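You operate a simulated robot arm through the tools that you are given. There is no shell and no other tool. Be economical: measure what you need, move in short steps, check, and stop when the job is done.

The job below is to be done with a simulated two-armed robot. You get a single attempt, and the scene is never put back.

Task
Fetch the jar from the right half of the bench and set it in the deep white tray. Put the sign labelled "ready" from the left half of the bench in the deep grey tray. Pick up the short steel pipe bend from the ledge with one hand, pass it to the other hand and put it on the top of the steel shelf. Fetch the blue sponge and set it on the green-rimmed glass disc. Count the blue pipe fittings on the left half of the bench, then put as many of the red blocks from the left half of the bench on the top of the jug table. Take the yellow canister and put it on the top of the jug table. Put the green pod on the right half of the bench away on the top of the rig one table. Take the short glass tee pipe with blue ends and leave it on the lower shelf of the yellow rack. Fetch the large blue gasket and set it on the top of the filter. Take the port cap from the ledge and put it on top of the green canister. Put the beaker with the green rim in the sink bowl. Pull the bath lid open. Do these in any order. Set down upright: red block, yellow canister, port cap, beaker with the green rim.

The check looks at the end state, three seconds after you hand in, the way a careful person would. Anything else that was tipped, shoved, dropped, spilled or broken makes it a failure. A push-on lid holds only when it is set on centred and level and pressed home; a screw cap is set on level and turned clockwise until tight.

Robot
Two 7-joint arms with two-finger parallel grippers on one trunk, on a base that drives. Base frame: it is fixed to the floor where the robot stands at the start and does not move with it; the origin is under the middle of the robot, x ahead of it, y to its left, z up. Lengths are in mm, angles in degrees, forces in N, time in s.
The left shoulder is at the start at [20, 170, 1178], the right one opposite. With the tool pointing down near the work surface each hand reaches from about 100 to 660 mm from the robot's upright axis, wherever it stands, measured 20 degrees to its own side. Places, roughly: bath lid [1000, 300, 900]; beaker with the green rim [5250, -3500, 750]; blue pipe fitting (7x7x7 cm) [1400, -900, 900]; blue sponge (10x7x4 cm) [2200, -3300, 900]; deep grey tray (20x17x7 cm) [1300, -500, 900]; deep white tray (22x17x7 cm) [300, 300, 900]; green canister (6x6x9 cm) [5700, -3100, 800]; green pod (4x4x3 cm) [1000, 400, 900]; green-rimmed glass disc (13x13x2 cm) [2500, 1300, 900]; jar [500, 0, 1000]; large blue gasket (10x10x2 cm) [2000, 1700, 900]; lower shelf of the yellow rack [-2600, 1200, 600]; port cap (5x5x5 cm) [5600, -3300, 800]; red block (3x6x5 cm) [1800, -800, 900]; red block (3x8x5 cm) [1500, -1000, 900]; short glass tee pipe with blue end (20x11x7 cm) [-2800, 1400, 1100]; short steel pipe bend (17x4x15 cm) [5400, -3500, 900]; sign [1000, -250, 1000]; sink bowl inside [2400, -3700, 700]; top of the filter [6400, 0, 800]; top of the jug table [3300, 1400, 800]; top of the rig one table [3900, 7000, 800]; top of the steel shelf [7500, -1400, 800]; yellow canister (6x6x9 cm) [1200, -700, 900]. Payload 3.8 kg a hand.
The tool frame of a hand sits at the grasp point between the pads (the TCP): z along the fingers, y along the line on which they close. The tips reach 30 mm beyond it. Largest opening 110 mm; finger width 20, thickness 10; the body of the gripper, 48 by 112 mm, starts 55 mm behind the TCP.
Orientation is told as [roll, pitch, yaw] about the base's x, y, z axes, in that order, counted from this pose: with the fingers straight down and closing along the base's y, the tool's x points along the base's -x, its y along +y and its z along -z.

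Tools
- The arms move only by the tool apply_moves. It takes "left_increments", "right_increments" or both (then of equal length, played together; a hand with none holds still); each is a list of rows, each a list of 7 numbers: the turn, a rotation vector about the tool's x, y, z in units of 6 degrees (1.0 is 6 degrees), then the shift along the tool's x, y, z in units of 40 mm (1.0 is 40 mm), then the gripper command, from -1 (shut) to 1 (fully open), values between in proportion. In form: [[ax, ay, az, x, y, z, fingers], ...]. A call has 1 to 12 rows; each row shifts and turns the commanded pose from where the row before left it, along the tool's axes as they then stand. A call with a number of a shift or a turn outside -1 to 1 is refused whole. A row lasts 0.2 s, in which the tool goes at most 50 mm and 8.6 degrees; a call with a longer step from one row to the next is refused whole, and so is a gripper value outside its range. Where a pose cannot be reached the arm comes as near as it can. A force on the tool above 40 N (or 10 N above the force at the start of the call, whichever is more), or a blocked arm, ends the call early, and 0.2 s more pass. Each finger travels about 72 mm/s and halts on what it meets, pressing with about 33 N; the grip force reading is that of the motor and also rises with nothing between the fingers. The clock runs only during rows and for 0.2 s after the last one: add rows that do not move to give the fingers time. The reply holds the time, the measured pose of the TCP, the force on the tool along the base axes, the opening and the grip force, in the units named above and with some noise, with the torque about the TCP (base axes, N m) and any sound that the robot's microphone picked up.
- Cameras (640 x 400 px; columns grow to the right, rows downward): "scene" is now at [108.2, 8.1, 1329.2]; the picture's right is [0.09, -1.00, 0.00], its down [-0.59, -0.05, -0.81] and it looks along [0.80, 0.07, -0.59] (base axes); focal length 214 px, centre (320, 200). "left" rides on the left gripper at [72, -17, -103] in its tool frame; the picture's right is [0.23, 0.97, 0.00], its down [-0.76, 0.18, -0.62] and it looks along [-0.61, 0.14, 0.78] (tool axes); focal length 222 px, centre (320, 200). "right" rides on the right gripper at [72, 17, -103] in its tool frame; the picture's right is [-0.23, 0.97, 0.00], its down [-0.76, -0.18, -0.62] and it looks along [-0.61, -0.14, 0.78] (tool axes); focal length 222 px, centre (320, 200). There is no depth. A picture from a camera that has moved, and an enlarged one, comes with that camera's place and axes in the base frame and with its lens.
- camera(camera): a new picture of that camera. It takes no simulated time.
- raise_lower(by): slides the trunk up (or, below 0, down) by that many mm; the arms and the scene camera ride with it, the base frame stays. It gives what a move gives, with no picture.
- steer(legs): drives the robot by 1 to 6 legs, each [ahead, turn to the left] in mm and degrees, along the robot's own axes; the way and the turn of a leg run together, so that a leg with both is an arc; at most 1500 mm and 180 degrees a leg. The arms and the cameras ride along, it lands a little off, and it stops where it bumps. It gives what a move gives.
- aim_head(pan, tilt): turns the head with the scene camera to pan (to the left, within 80 degrees either way) and tilt (down, from -29 to 69), counted from straight ahead of the robot. It gives what a move gives.
- close_up(camera, box): a new picture of the part [left, top, right, bottom] of that camera's present view, enlarged. It takes no simulated time.
- hand_in(): hands the job in; it is judged then, once.

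Work in short steps. Places have to be worked out from the pictures, the camera data and where the tool is seen: move nearer, look again, correct. Check each grasp and each placing, and mend what went wrong. You have 588 turns and 370 pictures in all, those below and enlarged ones among them. Open the grippers and draw the arms clear of the work before you hand the job in, unless the task says otherwise.

The tools are called after "Call:" as a command line: name --argument value ..., lists and objects as JSON in quotes. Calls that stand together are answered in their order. apply_moves: Moves the arms, as the interface text tells. Its arguments: {"type":"object","properties":{"left_increments":{"type":"array"},"right_increments":{"type":"array"}},"required":[]} The other tools are called the same way: raise_lower (by) slides the trunk up or down; steer (legs) drives the base; aim_head (pan, tilt) turns the head that bears the scene camera; camera (camera) takes a picture; close_up (camera, box) takes an enlarged picture of a part of a camera's view; hand_in () hands the job in.

At the start:

```text
time: 0.0
left_ee_pos: [479.2, 238.6, 1153.7]
left_orientation: [-0.1, 0.0, 0.0]
left_wrist_force: [0.3, -0.6, -0.3]
left_ft_torque: [-0.01, 0.01, 0.02]
left_opening: 109.9
left_gripper_force: 0.0
right_ee_pos: [498.6, -177.2, 1158.6]
right_orientation: [0.0, 0.1, 0.0]
right_wrist_force: [0.1, -0.2, 0.0]
right_ft_torque: [0.02, -0.03, 0.01]
right_opening: 109.8
right_gripper_force: 0.1
trunk travel left (down, up): [-275.0, 295.0]
robot x, y, heading: [4.9, 0.8, -0.2]
head pan, tilt: [5.1, 36.2]
```

scene: 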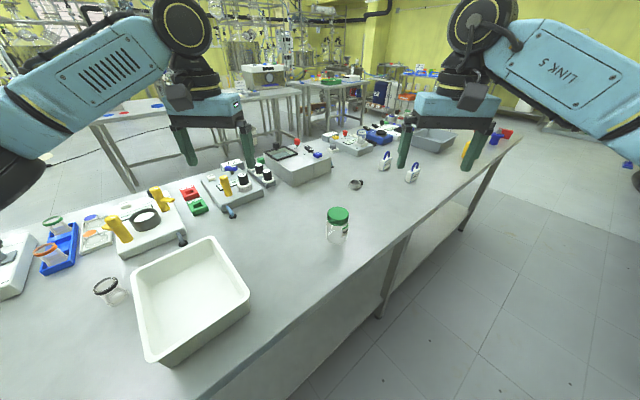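
right: 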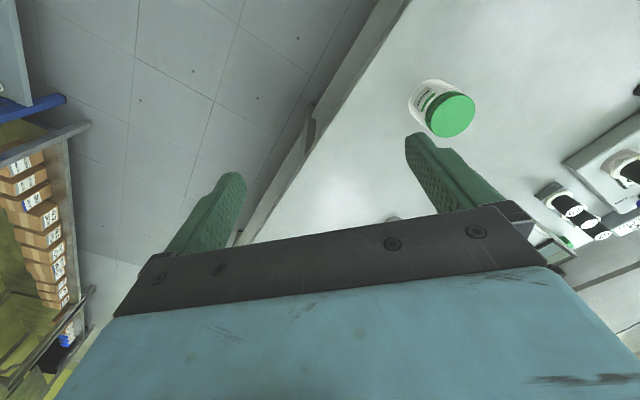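
left: 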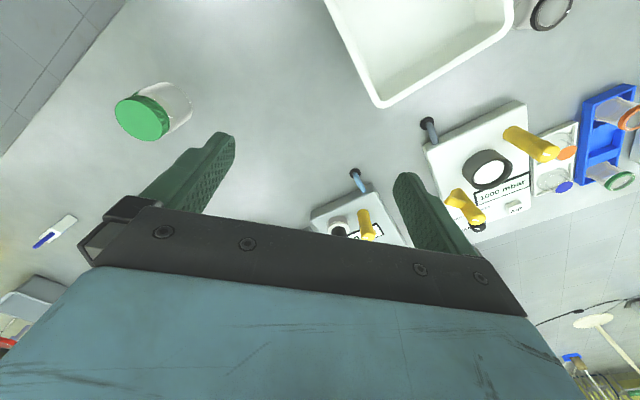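

The jar stands near (511, -5), its base on the bench at z≈900, and the white tray's middle is near (320, 297). I move the left hand above the jar and look.

Call:
apply_moves --left_increments '[[0, 0, 0, -0.11, -0.87, 0, 1], [0, 0, 0, -0.11, -0.87, 0, 1], [0, 0, 0, -0.11, -0.87, 0, 1], [0, 0, 0, -0.11, -0.87, 0, 1], [0, 0, 0, -0.11, -0.87, 0, 1], [0, 0, 0, -0.11, -0.87, 0, 1], [0, 0, 0, -0.11, -0.87, 0, 1], [0, 0, 0, 0, 0, 0.8, 1], [0, 0, 0, 0, 0, 0.8, 1]]'

Call:
camera --camera "left"

Call:
camera --camera "scene"

```text
time: 2.0
left_ee_pos: [510.8, -4.5, 1090.7]
left_orientation: [0.0, -0.2, 0.0]
left_wrist_force: [0.2, -0.4, -0.1]
left_ft_torque: [-0.01, -0.02, -0.01]
left_opening: 109.8
left_gripper_force: 0.0
right_ee_pos: [498.1, -176.3, 1157.2]
right_orientation: [0.0, 0.1, 0.0]
right_wrist_force: [-1.3, -0.3, 0.2]
right_ft_torque: [-0.01, -0.02, -0.02]
right_opening: 110.2
right_gripper_force: 0.0
trunk travel left (down, up): [-275.0, 295.0]
robot x, y, heading: [-0.4, -1.2, 0.2]
head pan, tilt: [5.1, 36.2]
```

```text
366 pictures are left
camera left: at [437.9, -21.7, 1194.2], right [-0.23, 0.97, 0.0], down [0.76, 0.18, 0.62], along [0.61, 0.14, -0.78], focal length 222 px, centre (320, 200)
```

left: 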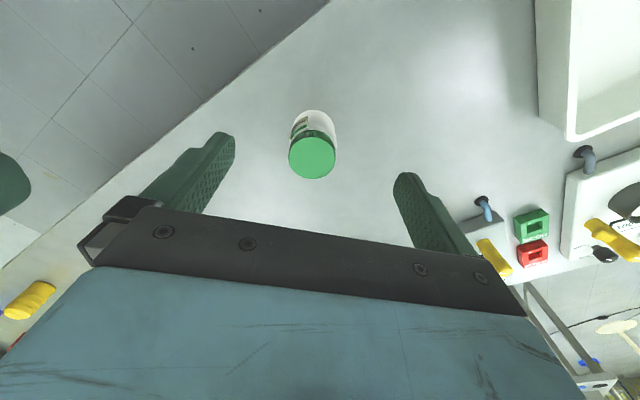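

```text
365 pictures are left
camera scene: at [108.3, 7.7, 1329.2], right [0.09, -1.0, 0.0], down [-0.59, -0.05, -0.81], along [0.8, 0.07, -0.59], focal length 214 px, centre (320, 200)
```

scene: 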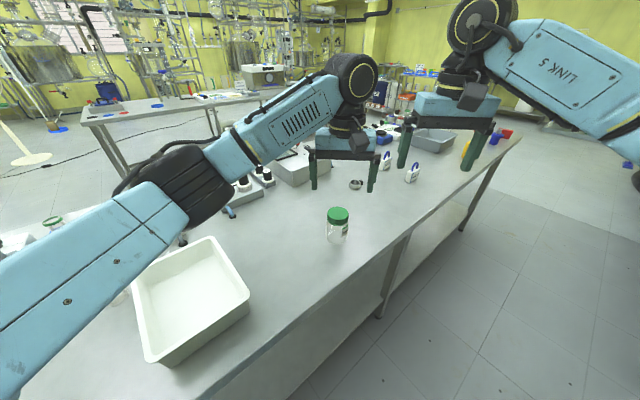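

The two rays on the lid do not agree well on its height, so I enlarge both views to fix the jar.

Call:
close_up --camera "left" --box '[260, 80, 388, 200]'

Call:
close_up --camera "scene" --box '[290, 190, 386, 250]'

```text
3.33 times, centred on (324, 140) of left
camera zoom: at [437.9, -21.7, 1194.2], right [-0.23, 0.97, 0.0], down [0.76, 0.18, 0.62], along [0.61, 0.14, -0.78], focal length 740 px, centre (307, 400)
```

zoom: 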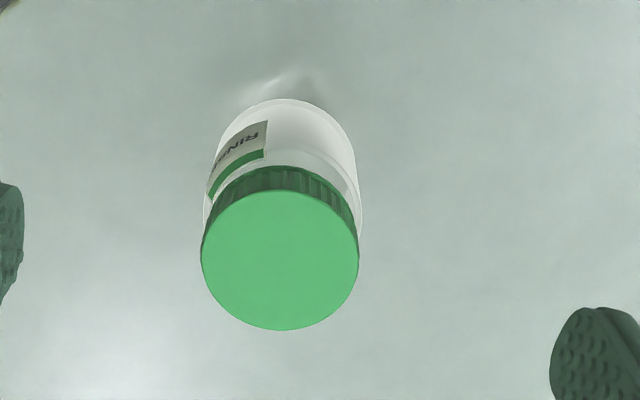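

```text
6.67 times, centred on (338, 220) of scene
camera zoom: at [108.3, 7.7, 1329.2], right [0.09, -1.0, 0.0], down [-0.59, -0.05, -0.81], along [0.8, 0.07, -0.59], focal length 1430 px, centre (200, 67)
```

zoom: 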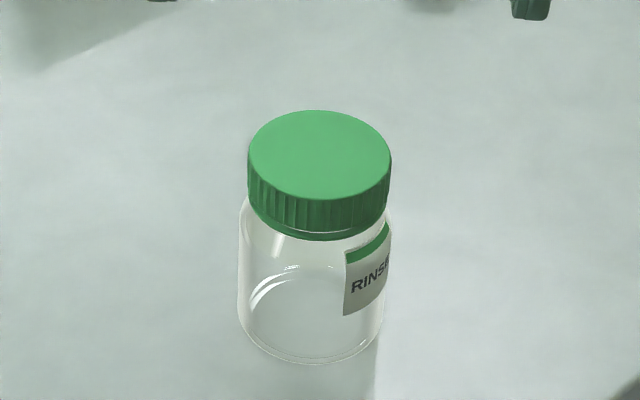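

Both views together put the jar's lid top at about (571, -2, 943), diameter 60, so the bench top is at z≈850. I go down over it with the left hand and close.

Call:
apply_moves --left_increments '[[0, 0, 0, -0.75, 0.05, 0, 1], [0, 0, 0, -0.75, 0, 0, 1], [0, 0, 0, 0, 0, 0.95, 1], [0, 0, 0, 0, 0, 0.95, 1], [0, 0, 0, 0, 0, 0.95, 1], [0, 0, 0, 0, 0, 0.95, 1], [0, 0, 0, 0, 0, 0.95, 1], [0, 0, 0, 0, 0, 0, 1]]'

Call:
camera --camera "left"

```text
time: 3.8
left_ee_pos: [569.7, -3.9, 901.7]
left_orientation: [0.0, 0.0, 0.0]
left_wrist_force: [0.2, 0.9, 0.1]
left_ft_torque: [0.01, -0.01, -0.01]
left_opening: 109.9
left_gripper_force: 0.1
right_ee_pos: [498.3, -175.6, 1159.5]
right_orientation: [0.1, 0.0, 0.0]
right_wrist_force: [-0.6, -0.6, -0.5]
right_ft_torque: [-0.03, 0.0, -0.02]
right_opening: 109.7
right_gripper_force: 0.1
trunk travel left (down, up): [-275.0, 295.0]
robot x, y, heading: [-2.3, -3.1, 0.0]
head pan, tilt: [5.1, 36.2]
```

```text
362 pictures are left
camera left: at [496.8, -19.5, 1005.5], right [-0.23, 0.97, 0.0], down [0.76, 0.18, 0.62], along [0.61, 0.14, -0.78], focal length 222 px, centre (320, 200)
```

left: 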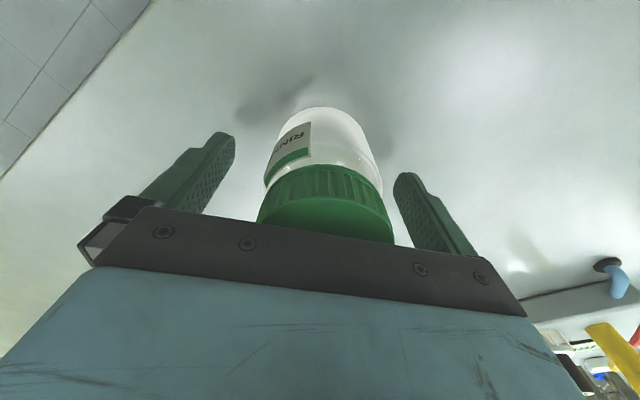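

The jar sits between the fingers. I close and lift it.

Call:
apply_moves --left_increments '[[0, 0, 0, 0, 0, 0, -1], [0, 0, 0, 0, 0, 0, -1], [0, 0, 0, 0, 0, 0, -1], [0, 0, 0, 0, 0, 0, -1], [0, 0, 0, 0, 0, -0.5, -1], [0, 0, 0, 0, 0, -0.8, -1], [0, 0, 0, 0, 0, -0.9, -1], [0, 0, 0, 0, 0, -0.9, -1]]'

Call:
camera --camera "scene"

```text
time: 5.6
left_ee_pos: [569.4, -4.3, 1026.0]
left_orientation: [0.0, 0.0, 0.0]
left_wrist_force: [1.1, -0.3, -1.5]
left_ft_torque: [-0.03, 0.0, -0.02]
left_opening: 64.9
left_gripper_force: 33.4
right_ee_pos: [499.0, -176.0, 1158.1]
right_orientation: [-0.1, 0.0, 0.0]
right_wrist_force: [0.7, 0.3, 0.3]
right_ft_torque: [-0.01, 0.03, 0.01]
right_opening: 110.1
right_gripper_force: 0.2
trunk travel left (down, up): [-275.0, 295.0]
robot x, y, heading: [-2.3, 2.8, 0.0]
head pan, tilt: [5.1, 36.2]
```

```text
361 pictures are left
camera scene: at [108.0, 7.9, 1329.2], right [0.09, -1.0, 0.0], down [-0.59, -0.05, -0.81], along [0.8, 0.07, -0.59], focal length 214 px, centre (320, 200)
```

scene: 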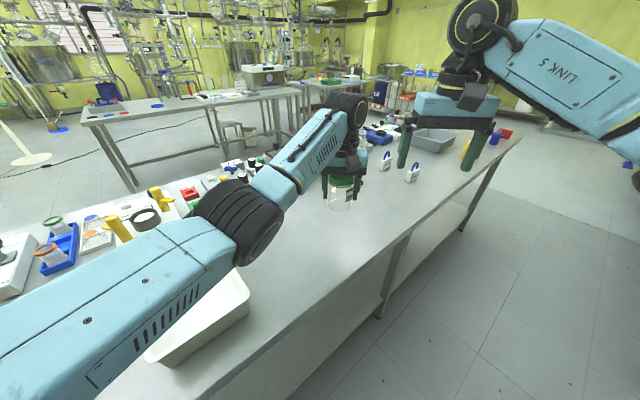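

The jar is held (opening 65, base now ≈975). I carry it over the tray's middle at (346, 310).

Call:
apply_moves --left_increments '[[0, 0, 0, 0.56, 0.785, 0, -1], [0, 0, 0, 0.56, 0.785, 0, -1], [0, 0, 0, 0.56, 0.785, 0, -1], [0, 0, 0, 0.56, 0.785, 0, -1], [0, 0, 0, 0.56, 0.785, 0, -1], [0, 0, 0, 0.56, 0.785, 0, -1], [0, 0, 0, 0.56, 0.785, 0, -1], [0, 0, 0, 0.56, 0.785, 0, -1], [0, 0, 0, 0.56, 0.785, 0, -1], [0, 0, 0, 0.56, 0.785, 0, -1], [0, 0, 0, 0, 0, 0, -1]]'

Call:
camera --camera "scene"

Call:
camera --camera "left"

```text
time: 8.0
left_ee_pos: [345.1, 311.3, 1024.9]
left_orientation: [-0.1, 0.1, 0.1]
left_wrist_force: [0.7, -0.3, -0.6]
left_ft_torque: [0.04, 0.03, -0.01]
left_opening: 64.8
left_gripper_force: 32.8
right_ee_pos: [498.7, -175.2, 1157.1]
right_orientation: [0.1, 0.0, 0.1]
right_wrist_force: [0.3, -0.1, 0.5]
right_ft_torque: [0.02, -0.02, 0.0]
right_opening: 109.8
right_gripper_force: 0.1
trunk travel left (down, up): [-275.0, 295.0]
robot x, y, heading: [-0.5, 0.5, 0.3]
head pan, tilt: [5.1, 36.2]
```

```text
360 pictures are left
camera scene: at [108.8, 7.7, 1329.1], right [0.09, -1.0, 0.0], down [-0.59, -0.05, -0.81], along [0.8, 0.07, -0.59], focal length 214 px, centre (320, 200)
```

scene: 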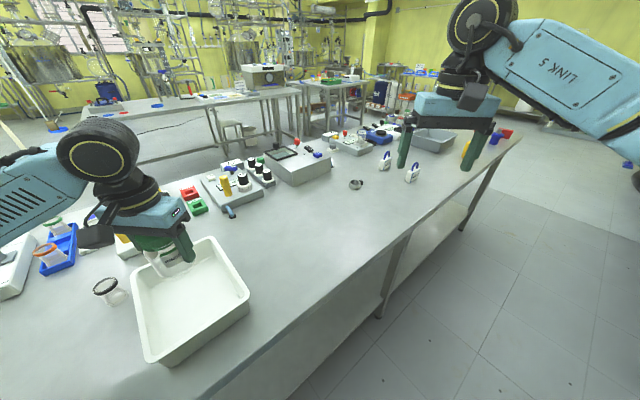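

```text
359 pictures are left
camera left: at [273.8, 294.0, 1128.9], right [-0.23, 0.97, 0.0], down [0.76, 0.18, 0.62], along [0.61, 0.14, -0.78], focal length 222 px, centre (320, 200)
```

left: 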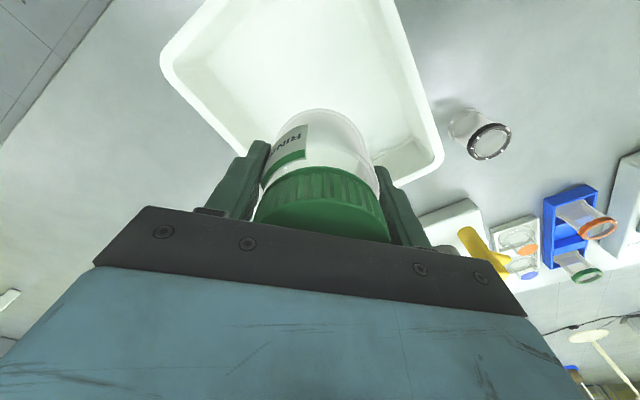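

The jar hangs right over the tray's middle. I lower it until nearly at the floor and look at the height.

Call:
apply_moves --left_increments '[[0, 0, 0, 0, 0, 0.9, -1], [0, 0, 0, 0, 0, 0.9, -1], [0, 0, 0, 0, 0, 0.7, -1], [0, 0, 0, 0, 0, 0.25, -1], [0, 0, 0, 0, 0, 0.1, -1], [0, 0, 0, 0, 0, 0, -1]]'

Call:
close_up --camera "scene" --box '[100, 200, 260, 370]'

```text
time: 9.4
left_ee_pos: [345.5, 310.7, 910.5]
left_orientation: [0.0, 0.1, -0.1]
left_wrist_force: [-0.3, -0.7, -1.3]
left_ft_torque: [-0.04, -0.02, -0.01]
left_opening: 64.8
left_gripper_force: 33.4
right_ee_pos: [498.7, -175.8, 1158.3]
right_orientation: [0.0, 0.1, 0.0]
right_wrist_force: [-0.6, -0.2, -0.2]
right_ft_torque: [0.01, 0.0, -0.02]
right_opening: 109.9
right_gripper_force: 0.2
trunk travel left (down, up): [-275.0, 295.0]
robot x, y, heading: [1.0, 0.9, 0.0]
head pan, tilt: [5.1, 36.2]
```

```text
2.35 times, centred on (180, 285) of scene
camera zoom: at [108.3, 8.1, 1329.2], right [0.09, -1.0, 0.0], down [-0.59, -0.05, -0.81], along [0.8, 0.07, -0.59], focal length 505 px, centre (649, 0)
```

zoom: 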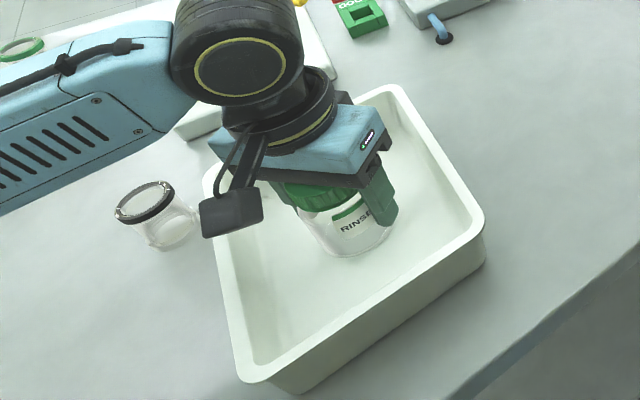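

Almost down. I lower in 2 mm rows and watch for the force.

Call:
apply_moves --left_increments '[[0, 0, 0, 0, 0, 0.05, -1], [0, 0, 0, 0, 0, 0.05, -1], [0, 0, 0, 0, 0, 0, -1]]'

```text
time: 10.2
left_ee_pos: [344.9, 310.8, 906.5]
left_orientation: [0.0, 0.0, 0.0]
left_wrist_force: [-0.4, 0.4, -0.9]
left_ft_torque: [0.0, 0.02, 0.01]
left_opening: 64.5
left_gripper_force: 33.2
right_ee_pos: [499.8, -175.7, 1158.3]
right_orientation: [0.0, 0.0, 0.0]
right_wrist_force: [-1.2, 0.1, -0.2]
right_ft_torque: [-0.02, 0.0, 0.02]
right_opening: 110.0
right_gripper_force: 0.0
trunk travel left (down, up): [-275.0, 295.0]
robot x, y, heading: [0.0, 3.8, -0.2]
head pan, tilt: [5.1, 36.2]
```

Call:
apply_moves --left_increments '[[0, 0, 0, 0, 0, 0.05, -1], [0, 0, 0, 0, 0, 0.05, -1], [0, 0, 0, 0, 0, 0, -1]]'

```text
time: 11.0
left_ee_pos: [346.4, 311.3, 906.5]
left_orientation: [0.1, -0.4, 0.0]
left_wrist_force: [-2.0, 3.4, 29.1]
left_ft_torque: [0.05, 0.22, 0.1]
left_opening: 65.0
left_gripper_force: 33.2
right_ee_pos: [497.3, -177.2, 1158.6]
right_orientation: [0.0, -0.1, 0.0]
right_wrist_force: [0.9, 0.4, 0.7]
right_ft_torque: [-0.03, 0.0, -0.01]
right_opening: 110.1
right_gripper_force: 0.0
trunk travel left (down, up): [-275.0, 295.0]
robot x, y, heading: [0.1, -2.6, 0.0]
head pan, tilt: [5.1, 36.2]
```

It stands on the tray floor (29 N). I ease off, open and lift the hand away.

Call:
apply_moves --left_increments '[[0, 0, 0, 0, 0, -0.08, -1], [0, 0, 0, 0, 0, 0, 0.7], [0, 0, 0, 0, 0, 0, 0.7], [0, 0, 0, 0, 0, 0, 0.7], [0, 0, 0, 0, 0, -0.6, 0.7], [0, 0, 0, 0, 0, -0.9, 0.7], [0, 0, 0, 0, 0, -0.9, 0.7], [0, 0, 0, 0, 0, -0.9, 0.7], [0, 0, 0, 0, 0, -0.9, 1]]'

Call:
camera --camera "scene"

Call:
camera --camera "left"

```text
time: 13.0
left_ee_pos: [345.0, 311.0, 1074.1]
left_orientation: [0.0, 0.0, 0.0]
left_wrist_force: [0.4, 0.1, 0.6]
left_ft_torque: [0.0, -0.02, 0.03]
left_opening: 110.1
left_gripper_force: 0.0
right_ee_pos: [498.0, -175.7, 1158.0]
right_orientation: [0.1, 0.0, 0.0]
right_wrist_force: [0.2, -0.6, -0.3]
right_ft_torque: [0.02, -0.02, 0.02]
right_opening: 110.2
right_gripper_force: 0.0
trunk travel left (down, up): [-275.0, 295.0]
robot x, y, heading: [-4.1, 2.3, -0.0]
head pan, tilt: [5.1, 36.2]
```

```text
357 pictures are left
camera scene: at [108.0, 7.8, 1329.2], right [0.09, -1.0, 0.0], down [-0.59, -0.05, -0.81], along [0.8, 0.07, -0.59], focal length 214 px, centre (320, 200)
```

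scene: 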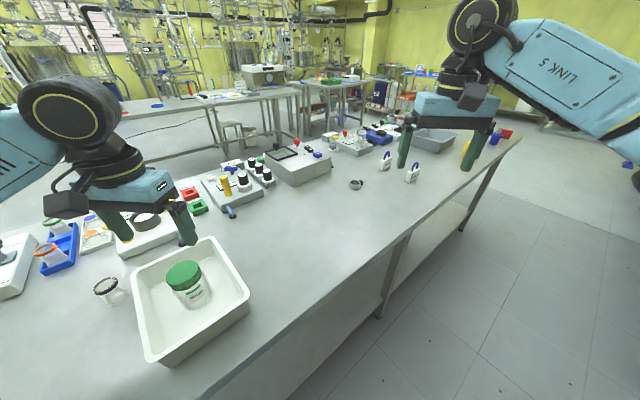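

```text
356 pictures are left
camera left: at [272.3, 294.5, 1178.0], right [-0.23, 0.97, 0.0], down [0.76, 0.18, 0.62], along [0.61, 0.14, -0.78], focal length 222 px, centre (320, 200)
```

left: 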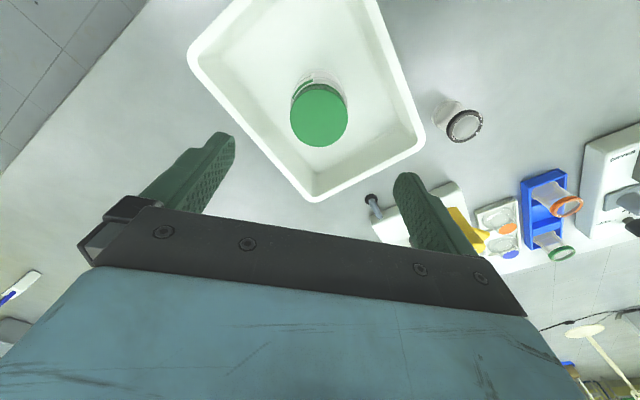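

The jar stands upright in the white tray. Next I survey the bench with enlarged views.

Call:
close_up --camera "scene" --box '[170, 120, 370, 245]'

Call:
close_up --camera "scene" --box '[320, 110, 540, 220]'

```text
3.20 times, centred on (270, 182) of scene
camera zoom: at [108.0, 7.8, 1329.2], right [0.09, -1.0, 0.0], down [-0.59, -0.05, -0.81], along [0.8, 0.07, -0.59], focal length 686 px, centre (480, 256)
```

zoom: 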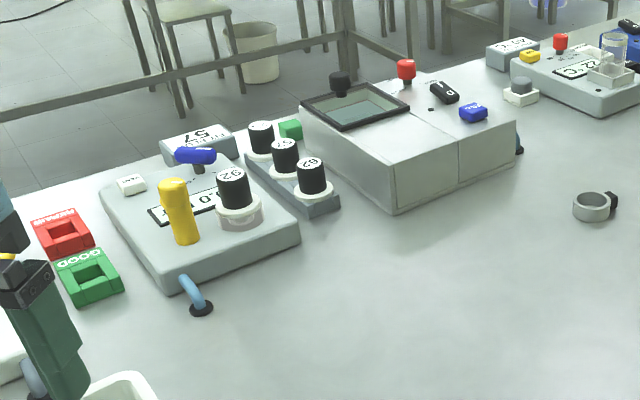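

```text
2.91 times, centred on (430, 165) of scene
camera zoom: at [108.0, 7.8, 1329.2], right [0.09, -1.0, 0.0], down [-0.59, -0.05, -0.81], along [0.8, 0.07, -0.59], focal length 624 px, centre (0, 302)
```

zoom: 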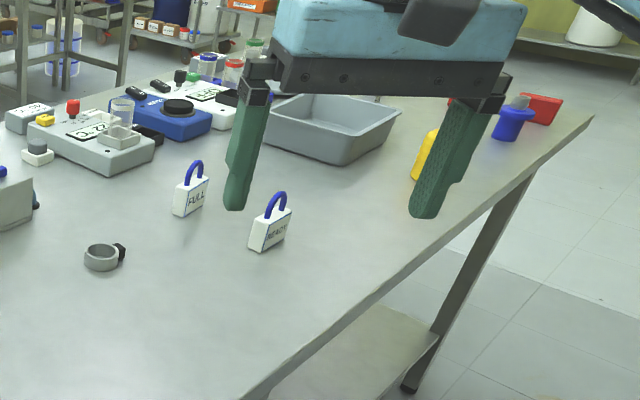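

The pod lies near (1043, 384) on the bench's far side, the "ready" sign near (930, -310), and the bench's near edge runs at 45°. I look around to plan the routes.

Call:
aim_head --pan -55 --tilt 20

Call:
camera --camera "scene"

Call:
aim_head --pan 70 --tilt 20

Call:
camera --camera "scene"

Call:
aim_head --pan 10 --tilt 10

Call:
camera --camera "scene"

```text
time: 14.3
left_ee_pos: [345.0, 311.5, 1073.3]
left_orientation: [0.0, 0.0, 0.0]
left_wrist_force: [0.9, -0.6, -0.4]
left_ft_torque: [-0.04, -0.01, 0.02]
left_opening: 109.8
left_gripper_force: 0.1
right_ee_pos: [497.9, -175.8, 1157.8]
right_orientation: [-0.1, 0.1, 0.0]
right_wrist_force: [-0.1, -0.4, -0.3]
right_ft_torque: [-0.02, 0.01, -0.02]
right_opening: 110.1
right_gripper_force: 0.2
trunk travel left (down, up): [-275.0, 295.0]
robot x, y, heading: [3.2, 0.2, 0.0]
head pan, tilt: [-55.0, 20.0]
```

```text
353 pictures are left
camera scene: at [74.7, -75.9, 1354.9], right [-0.82, -0.57, 0.0], down [-0.2, 0.28, -0.94], along [0.54, -0.77, -0.34], focal length 214 px, centre (320, 200)
```

scene: 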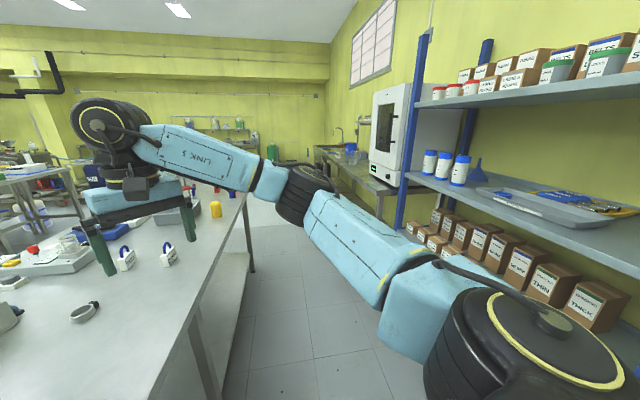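

```text
time: 16.4
left_ee_pos: [345.4, 311.9, 1073.3]
left_orientation: [0.0, -0.1, 0.0]
left_wrist_force: [-1.4, 0.5, -1.0]
left_ft_torque: [-0.02, -0.01, 0.03]
left_opening: 110.1
left_gripper_force: 0.1
right_ee_pos: [498.6, -176.2, 1158.5]
right_orientation: [0.0, -0.1, 0.0]
right_wrist_force: [0.2, 1.0, -1.0]
right_ft_torque: [0.02, -0.01, 0.03]
right_opening: 110.1
right_gripper_force: 0.0
trunk travel left (down, up): [-275.0, 295.0]
robot x, y, heading: [-2.0, 0.8, 0.4]
head pan, tilt: [70.0, 20.0]
```

```text
352 pictures are left
camera scene: at [53.1, 87.8, 1354.9], right [0.94, -0.34, 0.0], down [-0.12, -0.32, -0.94], along [0.32, 0.88, -0.34], focal length 214 px, centre (320, 200)
```

scene: 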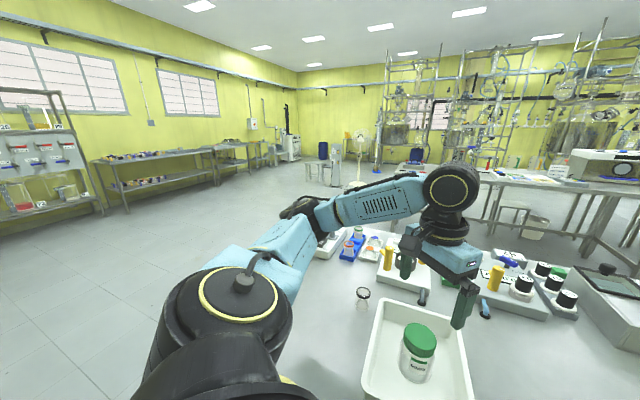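

```text
time: 17.6
left_ee_pos: [344.9, 311.8, 1073.7]
left_orientation: [0.0, 0.1, 0.0]
left_wrist_force: [0.1, -0.2, 0.5]
left_ft_torque: [0.03, -0.01, 0.0]
left_opening: 110.0
left_gripper_force: 0.0
right_ee_pos: [499.5, -175.5, 1158.1]
right_orientation: [0.0, 0.1, -0.1]
right_wrist_force: [0.3, 0.2, -0.3]
right_ft_torque: [-0.01, 0.0, -0.02]
right_opening: 109.8
right_gripper_force: 0.0
trunk travel left (down, up): [-275.0, 295.0]
robot x, y, heading: [2.0, 1.8, -0.0]
head pan, tilt: [10.0, 10.0]
```

```text
351 pictures are left
camera scene: at [112.8, 16.5, 1371.2], right [0.17, -0.98, 0.0], down [-0.17, -0.03, -0.98], along [0.97, 0.17, -0.17], focal length 214 px, centre (320, 200)
```

scene: 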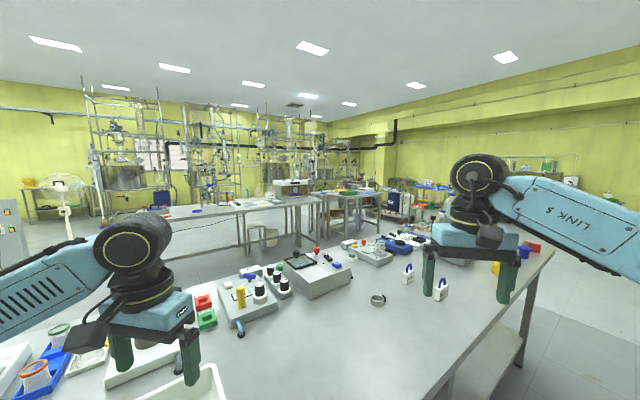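

The aisle along the bench is clear. I turn right 45°, drive 1200 mm along the bench and turn to face it.

Call:
steer --legs '[[0, -45], [1200, 0], [0, 90]]'

Call:
aim_head --pan 0 --tilt 40

Call:
camera --camera "scene"

```text
time: 29.6
left_ee_pos: [884.2, -378.3, 1075.0]
left_orientation: [0.0, 0.0, 44.4]
left_wrist_force: [0.2, -0.3, -0.4]
left_ft_torque: [0.01, 0.0, 0.0]
left_opening: 109.9
left_gripper_force: 0.1
right_ee_pos: [1335.2, -618.2, 1158.0]
right_orientation: [0.0, 0.1, 44.3]
right_wrist_force: [-0.5, -0.1, -0.7]
right_ft_torque: [-0.01, -0.02, 0.0]
right_opening: 110.0
right_gripper_force: 0.0
trunk travel left (down, up): [-275.0, 295.0]
robot x, y, heading: [858.0, -844.0, 44.0]
head pan, tilt: [10.0, 10.0]
```

```text
time: 30.5
left_ee_pos: [884.7, -378.6, 1074.0]
left_orientation: [-0.1, 0.0, 44.3]
left_wrist_force: [-0.5, 0.3, -0.3]
left_ft_torque: [0.0, 0.0, 0.01]
left_opening: 110.1
left_gripper_force: 0.1
right_ee_pos: [1334.9, -619.4, 1158.3]
right_orientation: [0.0, 0.0, 44.4]
right_wrist_force: [0.5, 0.2, -0.3]
right_ft_torque: [0.02, -0.03, 0.0]
right_opening: 109.9
right_gripper_force: 0.0
trunk travel left (down, up): [-275.0, 295.0]
robot x, y, heading: [855.3, -842.3, 44.4]
head pan, tilt: [0.0, 40.0]
```

```text
350 pictures are left
camera scene: at [932.1, -767.9, 1323.6], right [0.7, -0.71, 0.0], down [-0.46, -0.45, -0.77], along [0.55, 0.54, -0.64], focal length 214 px, centre (320, 200)
```

scene: 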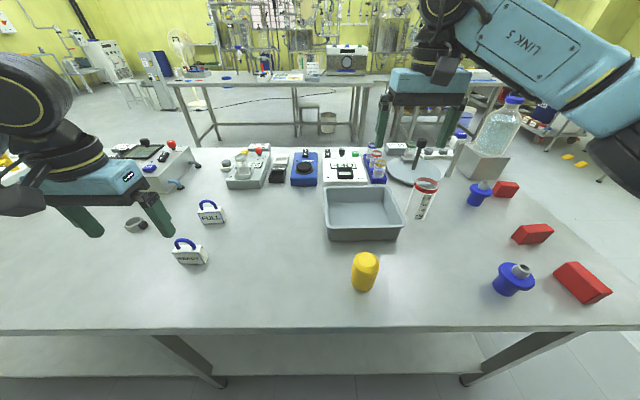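

Clear view: two blue fittings and three red blocks so far, the sign near (930, -302), the grey tray's middle near (1346, -532). I enlarge the sign and the end of the bench.

Call:
close_up --camera "scene" --box '[150, 180, 250, 280]'

Call:
close_up --camera "scene" --box '[340, 90, 640, 310]'

Call:
camera --camera "left"

```text
4.00 times, centred on (200, 230) of scene
camera zoom: at [932.1, -767.9, 1323.6], right [0.7, -0.71, 0.0], down [-0.46, -0.45, -0.77], along [0.55, 0.54, -0.64], focal length 858 px, centre (800, 80)
```

zoom: 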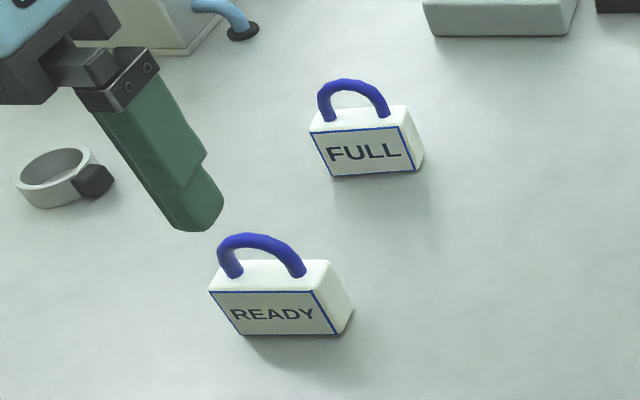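

```text
1.82 times, centred on (490, 200) of scene
camera zoom: at [932.1, -767.9, 1323.6], right [0.7, -0.71, 0.0], down [-0.46, -0.45, -0.77], along [0.55, 0.54, -0.64], focal length 390 px, centre (11, 200)
```

zoom: 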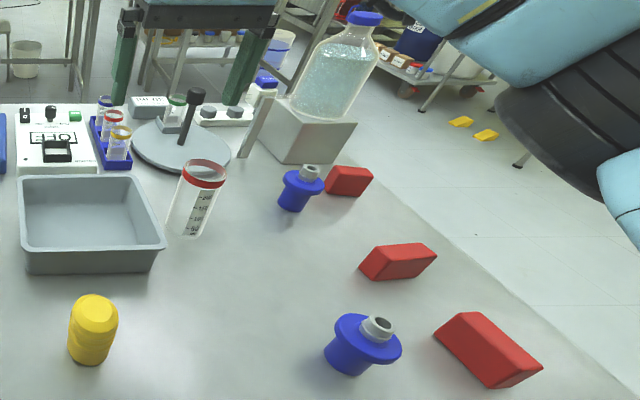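

```text
347 pictures are left
camera left: at [844.7, -441.0, 1177.4], right [-0.84, 0.54, 0.0], down [0.42, 0.66, 0.62], along [0.33, 0.53, -0.78], focal length 222 px, centre (320, 200)
```

left: 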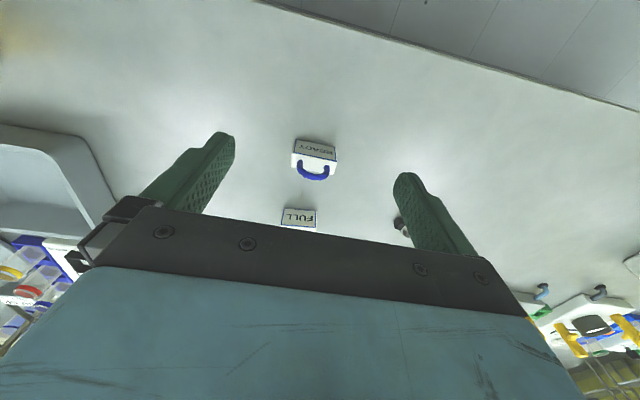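

The sign's block is about 60×22×45 mm, centred near (939, -311), its wide side along the closing line. I move the left hand over it.

Call:
apply_moves --left_increments '[[0, 0, 0, -0.72, 0.08, 0, 1], [0, 0, 0, -0.72, 0.08, 0, 1], [0, 0, 0, -0.72, 0.08, 0, 1], [0, 0, 0, 0, 0, 0.9, 1], [0, 0, 0, 0, 0, 0.9, 1], [0, 0, 0, 0, 0, 0.9, 1], [0, 0, 0, 0, 0, 0, 1]]'

Call:
camera --camera "left"

```text
time: 32.1
left_ee_pos: [939.1, -311.5, 965.8]
left_orientation: [0.1, 0.1, 44.4]
left_wrist_force: [0.1, 0.5, 0.0]
left_ft_torque: [-0.01, -0.02, -0.01]
left_opening: 110.2
left_gripper_force: 0.0
right_ee_pos: [1336.3, -619.0, 1158.2]
right_orientation: [0.0, -0.1, 44.4]
right_wrist_force: [0.1, 0.2, 0.0]
right_ft_torque: [-0.02, -0.05, -0.02]
right_opening: 110.0
right_gripper_force: 0.1
trunk travel left (down, up): [-275.0, 295.0]
robot x, y, heading: [856.0, -844.2, 44.2]
head pan, tilt: [0.0, 40.0]
```

```text
346 pictures are left
camera left: at [899.7, -373.9, 1069.7], right [-0.84, 0.54, 0.0], down [0.42, 0.66, 0.62], along [0.33, 0.53, -0.78], focal length 222 px, centre (320, 200)
```

left: 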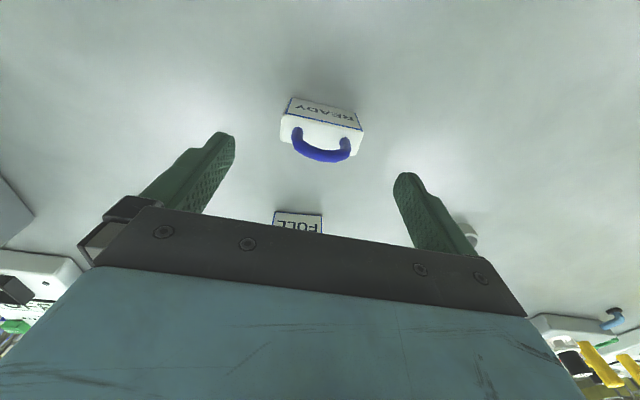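

Centred. I go down to z≈886, close and lift.

Call:
apply_moves --left_increments '[[0, 0, 0, 0, 0, 0.9, 1], [0, 0, 0, 0, 0, 0.9, 1], [0, 0, 0, 0, 0, 0.2, 1], [0, 0, 0, 0, 0, 0, -1], [0, 0, 0, 0, 0, 0, -1], [0, 0, 0, 0, 0, 0, -1], [0, 0, 0, 0, 0, 0, -1], [0, 0, 0, 0, 0, -0.5, -1], [0, 0, 0, 0, 0, -0.9, -1], [0, 0, 0, 0, 0, -0.9, -1], [0, 0, 0, 0, 0, -0.9, -1]]'

Call:
camera --camera "left"

```text
time: 34.5
left_ee_pos: [940.6, -311.2, 1014.0]
left_orientation: [-0.1, -0.1, 44.3]
left_wrist_force: [-0.6, 0.1, -0.5]
left_ft_torque: [0.01, 0.01, 0.01]
left_opening: 65.2
left_gripper_force: 32.7
right_ee_pos: [1336.2, -618.7, 1159.7]
right_orientation: [0.0, 0.1, 44.5]
right_wrist_force: [0.4, -0.5, -0.5]
right_ft_torque: [0.05, 0.01, -0.01]
right_opening: 110.0
right_gripper_force: 0.1
trunk travel left (down, up): [-275.0, 295.0]
robot x, y, heading: [856.4, -843.5, 44.3]
head pan, tilt: [0.0, 40.0]
```

```text
345 pictures are left
camera left: at [900.6, -373.7, 1117.3], right [-0.84, 0.54, 0.0], down [0.42, 0.66, 0.62], along [0.33, 0.53, -0.78], focal length 222 px, centre (320, 200)
```

left: 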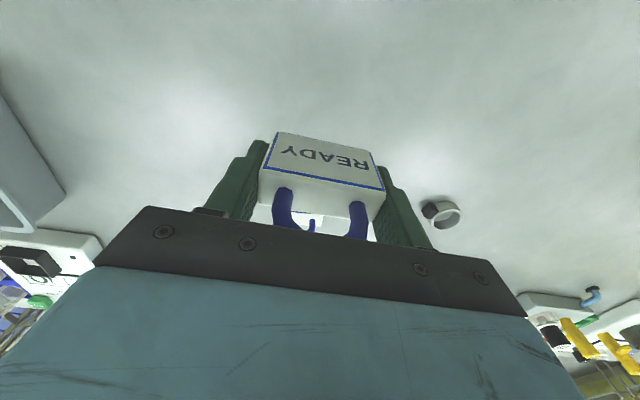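

The sign is held. I move it over the grey tray while drawing the right hand aside.

Call:
apply_moves --left_increments '[[0, 0, 0, 0, 0, 0, -1], [0, 0, 0, 0, 0, 0, -1], [0, 0, 0, 0, 0, 0, -1], [0, 0, 0, -0.28, -0.92, 0, -1], [0, 0, 0, -0.28, -0.92, 0, -1], [0, 0, 0, -0.28, -0.92, 0, -1], [0, 0, 0, -0.28, -0.92, 0, -1], [0, 0, 0, -0.28, -0.92, 0, -1], [0, 0, 0, -0.28, -0.92, 0, -1]]' --right_increments '[[0, 0, 0, 0.2, -0.9, 0, 1], [0, 0, 0, 0.2, -0.9, 0, 1], [0, 0, 0, 0.2, -0.9, 0, 1], [0, 0, 0, 0.2, -0.9, 0, 1], [0, 0, 0, 0.2, -0.9, 0, 1], [0, 0, 0, 0.2, -0.9, 0, 1], [0, 0, 0, 0, 0, 0, 1], [0, 0, 0, 0, 0, 0, 1], [0, 0, 0, 0, 0, 0, 1]]'

Call:
apply_moves --left_increments '[[0, 0, 0, -0.28, -0.92, 0, -1], [0, 0, 0, -0.28, -0.92, 0, -1], [0, 0, 0, -0.28, -0.92, 0, -1], [0, 0, 0, -0.28, -0.92, 0, -1], [0, 0, 0, -0.28, -0.92, 0, -1], [0, 0, 0, -0.28, -0.92, 0, -1], [0, 0, 0, 0, 0, 0, -1]]'

Call:
camera --camera "left"

Call:
camera --camera "scene"

```text
time: 36.5
left_ee_pos: [1144.1, -422.4, 1013.3]
left_orientation: [0.2, 0.0, 44.4]
left_wrist_force: [0.0, 0.0, 0.1]
left_ft_torque: [0.0, 0.02, 0.0]
left_opening: 65.3
left_gripper_force: 32.9
right_ee_pos: [1452.5, -806.1, 1157.1]
right_orientation: [-0.1, 0.0, 44.4]
right_wrist_force: [0.5, -0.4, -0.1]
right_ft_torque: [-0.01, 0.03, 0.01]
right_opening: 110.0
right_gripper_force: 0.1
trunk travel left (down, up): [-275.0, 295.0]
robot x, y, heading: [857.8, -845.8, 44.5]
head pan, tilt: [0.0, 40.0]
```

```text
time: 38.1
left_ee_pos: [1305.1, -516.0, 1013.0]
left_orientation: [0.0, 0.0, 44.4]
left_wrist_force: [0.0, -0.4, -0.6]
left_ft_torque: [0.05, 0.02, 0.0]
left_opening: 65.3
left_gripper_force: 33.5
left hand out of reach, approached as far as the arm can: row 5, 6
right_ee_pos: [1452.5, -806.1, 1157.6]
right_orientation: [-0.1, 0.0, 44.4]
right_wrist_force: [0.5, -0.1, 1.3]
right_ft_torque: [-0.04, 0.02, 0.04]
right_opening: 110.4
right_gripper_force: 0.0
trunk travel left (down, up): [-275.0, 295.0]
robot x, y, heading: [857.6, -841.0, 44.1]
head pan, tilt: [0.0, 40.0]
```

```text
344 pictures are left
camera left: at [1265.4, -579.0, 1116.3], right [-0.84, 0.54, 0.0], down [0.42, 0.66, 0.62], along [0.33, 0.53, -0.78], focal length 222 px, centre (320, 200)
```

left: 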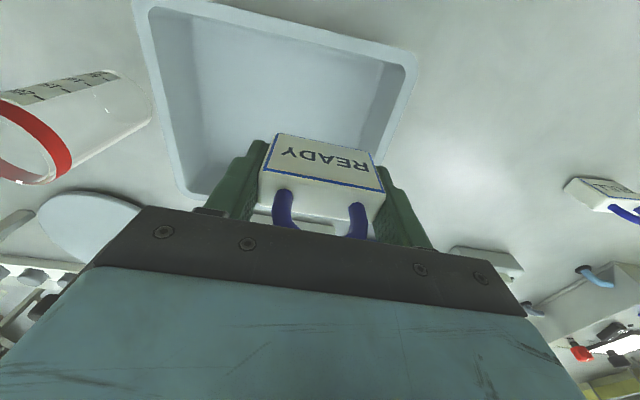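

```text
343 pictures are left
camera scene: at [932.2, -768.1, 1323.5], right [0.7, -0.71, 0.0], down [-0.46, -0.45, -0.77], along [0.55, 0.54, -0.64], focal length 214 px, centre (320, 200)
```

scene: 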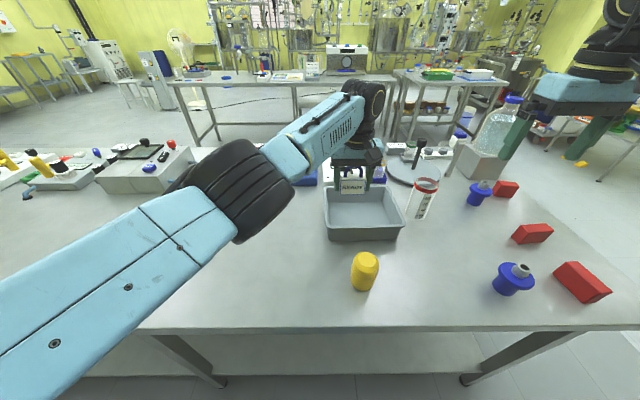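

The reach ended 37 mm short along the tray. A 4° turn of the base to the right brings the sign over the tray's middle.

Call:
steer --legs '[[0, -4]]'

Call:
camera --camera "left"

```text
time: 39.0
left_ee_pos: [1326.6, -550.5, 1013.0]
left_orientation: [0.1, 0.0, 40.3]
left_wrist_force: [0.0, -0.1, -1.1]
left_ft_torque: [0.07, 0.0, 0.01]
left_opening: 65.4
left_gripper_force: 33.6
right_ee_pos: [1453.0, -849.4, 1158.0]
right_orientation: [0.0, -0.1, 40.3]
right_wrist_force: [-0.7, 0.2, 1.5]
right_ft_torque: [0.0, 0.0, 0.01]
right_opening: 110.0
right_gripper_force: 0.2
trunk travel left (down, up): [-275.0, 295.0]
robot x, y, heading: [857.3, -844.2, 40.4]
head pan, tilt: [0.0, 40.0]
```

```text
342 pictures are left
camera left: at [1282.8, -609.0, 1116.3], right [-0.8, 0.59, 0.0], down [0.47, 0.63, 0.62], along [0.37, 0.5, -0.78], focal length 222 px, centre (320, 200)
```

left: 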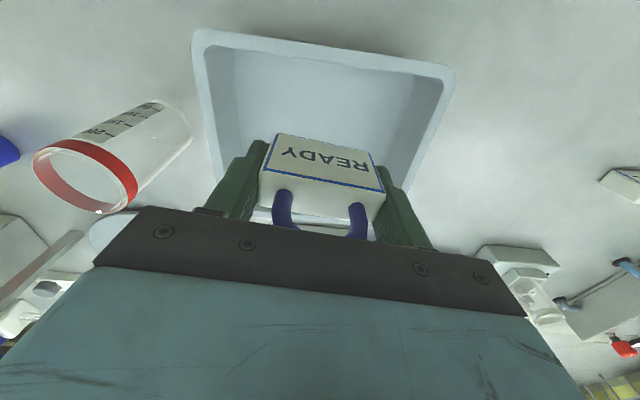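

Well centred now. I lower it in steps.

Call:
apply_moves --left_increments '[[0, 0, 0, 0, 0, 0.8, -1], [0, 0, 0, 0, 0, 0.8, -1], [0, 0, 0, 0, 0, 0.8, -1], [0, 0, 0, 0, 0, 0.3, -1], [0, 0, 0, 0, 0, 0, -1]]'

```text
time: 40.2
left_ee_pos: [1326.3, -548.4, 904.0]
left_orientation: [-0.1, -0.2, 40.4]
left_wrist_force: [-0.3, 0.5, -0.3]
left_ft_torque: [0.01, 0.02, 0.01]
left_opening: 65.0
left_gripper_force: 32.6
right_ee_pos: [1453.4, -848.2, 1157.2]
right_orientation: [-0.1, 0.0, 40.4]
right_wrist_force: [-0.7, -0.7, 0.2]
right_ft_torque: [0.0, 0.01, -0.02]
right_opening: 110.0
right_gripper_force: 0.0
trunk travel left (down, up): [-275.0, 295.0]
robot x, y, heading: [855.4, -843.9, 40.6]
head pan, tilt: [0.0, 40.0]
```

Call:
apply_moves --left_increments '[[0, 0, 0, 0, 0, 0.1, -1], [0, 0, 0, 0, 0, 0.1, -1], [0, 0, 0, 0, 0, 0.06, -1], [0, 0, 0, 0, 0, 0.06, -1], [0, 0, 0, 0, 0, 0, -1]]'

```text
time: 41.4
left_ee_pos: [1323.6, -548.2, 893.9]
left_orientation: [0.0, -0.2, 40.4]
left_wrist_force: [0.2, 0.0, 0.0]
left_ft_torque: [0.02, -0.05, 0.01]
left_opening: 65.2
left_gripper_force: 32.5
left hand out of reach, approached as far as the arm can: row 4
right_ee_pos: [1452.4, -849.1, 1157.6]
right_orientation: [0.0, 0.1, 40.4]
right_wrist_force: [-0.5, -0.8, -0.3]
right_ft_torque: [-0.08, -0.03, -0.01]
right_opening: 110.0
right_gripper_force: 0.1
trunk travel left (down, up): [-275.0, 295.0]
robot x, y, heading: [852.5, -841.4, 40.3]
head pan, tilt: [0.0, 40.0]
```

At the edge of reach; I bring it 10 mm nearer and continue down.

Call:
apply_moves --left_increments '[[0, 0, 0, 0.25, 0, 0, -1], [0, 0, 0, 0, 0, 0.06, -1], [0, 0, 0, 0, 0, 0.06, -1], [0, 0, 0, 0, 0, 0, -1]]'

```text
time: 42.4
left_ee_pos: [1316.9, -555.1, 889.3]
left_orientation: [0.0, -0.1, 40.5]
left_wrist_force: [0.2, -0.7, 7.6]
left_ft_torque: [0.02, 0.07, 0.02]
left_opening: 65.2
left_gripper_force: 32.9
right_ee_pos: [1453.3, -848.7, 1158.5]
right_orientation: [0.0, 0.0, 40.3]
right_wrist_force: [0.2, 0.0, -0.8]
right_ft_torque: [0.02, -0.04, -0.03]
right_opening: 109.8
right_gripper_force: 0.1
trunk travel left (down, up): [-275.0, 295.0]
robot x, y, heading: [857.3, -839.0, 40.4]
head pan, tilt: [0.0, 40.0]
```

Contact (7.6 N). I open a little and rise.

Call:
apply_moves --left_increments '[[0, 0, 0, 0, 0, 0, 0.55], [0, 0, 0, 0, 0, 0, 0.55], [0, 0, 0, 0, 0, 0, 0.55], [0, 0, 0, 0, 0, -0.5, 0.55], [0, 0, 0, 0, 0, -0.9, 0.55], [0, 0, 0, 0, 0, -0.9, 0.55], [0, 0, 0, 0, 0, -0.9, 1], [0, 0, 0, 0, 0, -0.9, 1], [0, 0, 0, 0, 0, 0, 1]]'

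Call:
camera --camera "left"

```text
time: 44.4
left_ee_pos: [1316.5, -555.1, 1053.9]
left_orientation: [0.1, 0.1, 40.4]
left_wrist_force: [-0.2, -0.2, 0.5]
left_ft_torque: [0.02, -0.01, 0.0]
left_opening: 109.8
left_gripper_force: 0.1
right_ee_pos: [1453.0, -848.2, 1158.2]
right_orientation: [0.0, 0.0, 40.3]
right_wrist_force: [0.4, -0.3, 0.3]
right_ft_torque: [-0.02, -0.05, -0.01]
right_opening: 110.0
right_gripper_force: 0.1
trunk travel left (down, up): [-275.0, 295.0]
robot x, y, heading: [856.1, -844.8, 40.6]
head pan, tilt: [0.0, 40.0]
```

```text
341 pictures are left
camera left: at [1272.4, -614.5, 1157.0], right [-0.8, 0.59, 0.0], down [0.47, 0.63, 0.62], along [0.37, 0.5, -0.78], focal length 222 px, centre (320, 200)
```

left: 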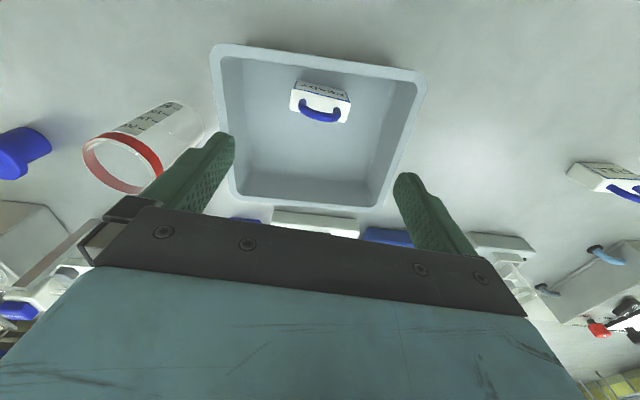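

The sign lies in the tray, standing. Two fittings are counted so far, so two red blocks go along. Next the yellow canister at about (1193, -652) with the left hand.

Call:
apply_moves --left_increments '[[0, 0, 0, 0.98, 0.04, 0, 1], [0, 0, 0, 0.98, 0.04, 0, 1], [0, 0, 0, 0.98, 0.04, 0, 1], [0, 0, 0, 0.98, 0.04, 0, 1], [0, 0, 0, 0, 0, 0.9, 1], [0, 0, 0, 0, 0, 0, 1]]'

Call:
camera --camera "left"

Call:
camera --camera "scene"

```text
time: 45.8
left_ee_pos: [1192.2, -653.6, 1016.4]
left_orientation: [0.0, -0.1, 40.5]
left_wrist_force: [0.3, -0.7, -0.7]
left_ft_torque: [-0.01, -0.06, 0.01]
left_opening: 110.1
left_gripper_force: 0.1
right_ee_pos: [1452.8, -848.9, 1157.3]
right_orientation: [0.0, 0.0, 40.4]
right_wrist_force: [0.2, 0.0, 0.6]
right_ft_torque: [0.0, -0.03, -0.01]
right_opening: 110.0
right_gripper_force: 0.1
trunk travel left (down, up): [-275.0, 295.0]
robot x, y, heading: [856.7, -844.1, 40.5]
head pan, tilt: [0.0, 40.0]
```

```text
340 pictures are left
camera left: at [1148.6, -712.7, 1120.9], right [-0.8, 0.59, 0.0], down [0.47, 0.63, 0.62], along [0.37, 0.5, -0.78], focal length 222 px, centre (320, 200)
```

left: 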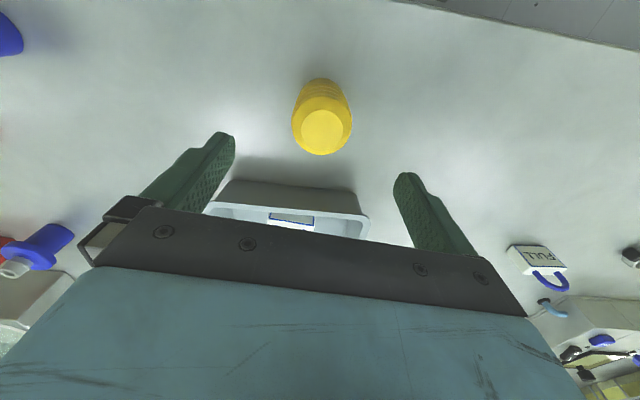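

```text
339 pictures are left
camera scene: at [936.9, -773.6, 1323.6], right [0.65, -0.76, 0.0], down [-0.49, -0.42, -0.77], along [0.58, 0.5, -0.64], focal length 214 px, centre (320, 200)
```

scene: 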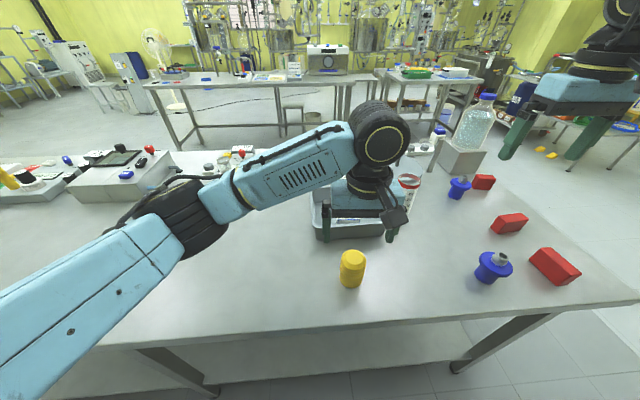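

The canister is centred. I lower to ≈898, close and lift.

Call:
apply_moves --left_increments '[[0, 0, 0, -0.05, 0.1, 0.98, 1], [0, 0, 0, 0, 0, 0.98, 1], [0, 0, 0, 0, 0, 0.98, 1], [0, 0, 0, 0, 0, 0, -1], [0, 0, 0, 0, 0, 0, -1], [0, 0, 0, 0, 0, 0, -1], [0, 0, 0, 0, 0, 0, -1], [0, 0, 0, 0, 0, -0.5, -1], [0, 0, 0, 0, 0, -0.9, -1], [0, 0, 0, 0, 0, -0.9, -1], [0, 0, 0, 0, 0, -0.9, -1], [0, 0, 0, 0, 0, -0.9, -1]]'

Call:
camera --camera "left"

```text
time: 48.4
left_ee_pos: [1193.0, -648.8, 1063.6]
left_orientation: [0.1, 0.0, 40.4]
left_wrist_force: [0.0, -0.3, -0.8]
left_ft_torque: [0.04, 0.0, -0.03]
left_opening: 52.5
left_gripper_force: 32.7
right_ee_pos: [1452.9, -848.5, 1158.0]
right_orientation: [-0.1, 0.0, 40.3]
right_wrist_force: [-0.3, 0.0, 0.6]
right_ft_torque: [-0.01, -0.01, -0.01]
right_opening: 109.8
right_gripper_force: 0.1
trunk travel left (down, up): [-275.0, 295.0]
robot x, y, heading: [854.2, -842.5, 40.5]
head pan, tilt: [0.0, 40.0]
```

```text
338 pictures are left
camera left: at [1147.6, -707.5, 1167.5], right [-0.8, 0.59, 0.0], down [0.47, 0.63, 0.62], along [0.37, 0.5, -0.78], focal length 222 px, centre (320, 200)
```

left: 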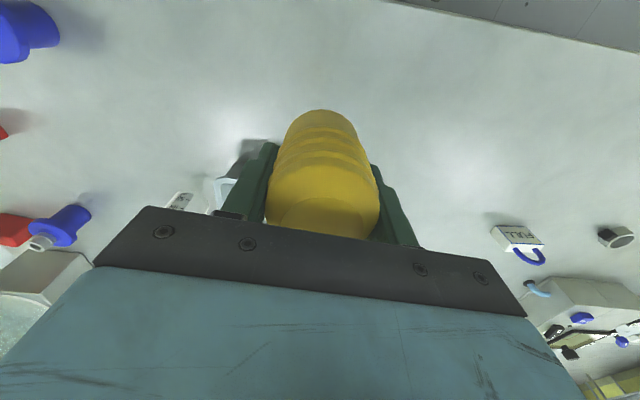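

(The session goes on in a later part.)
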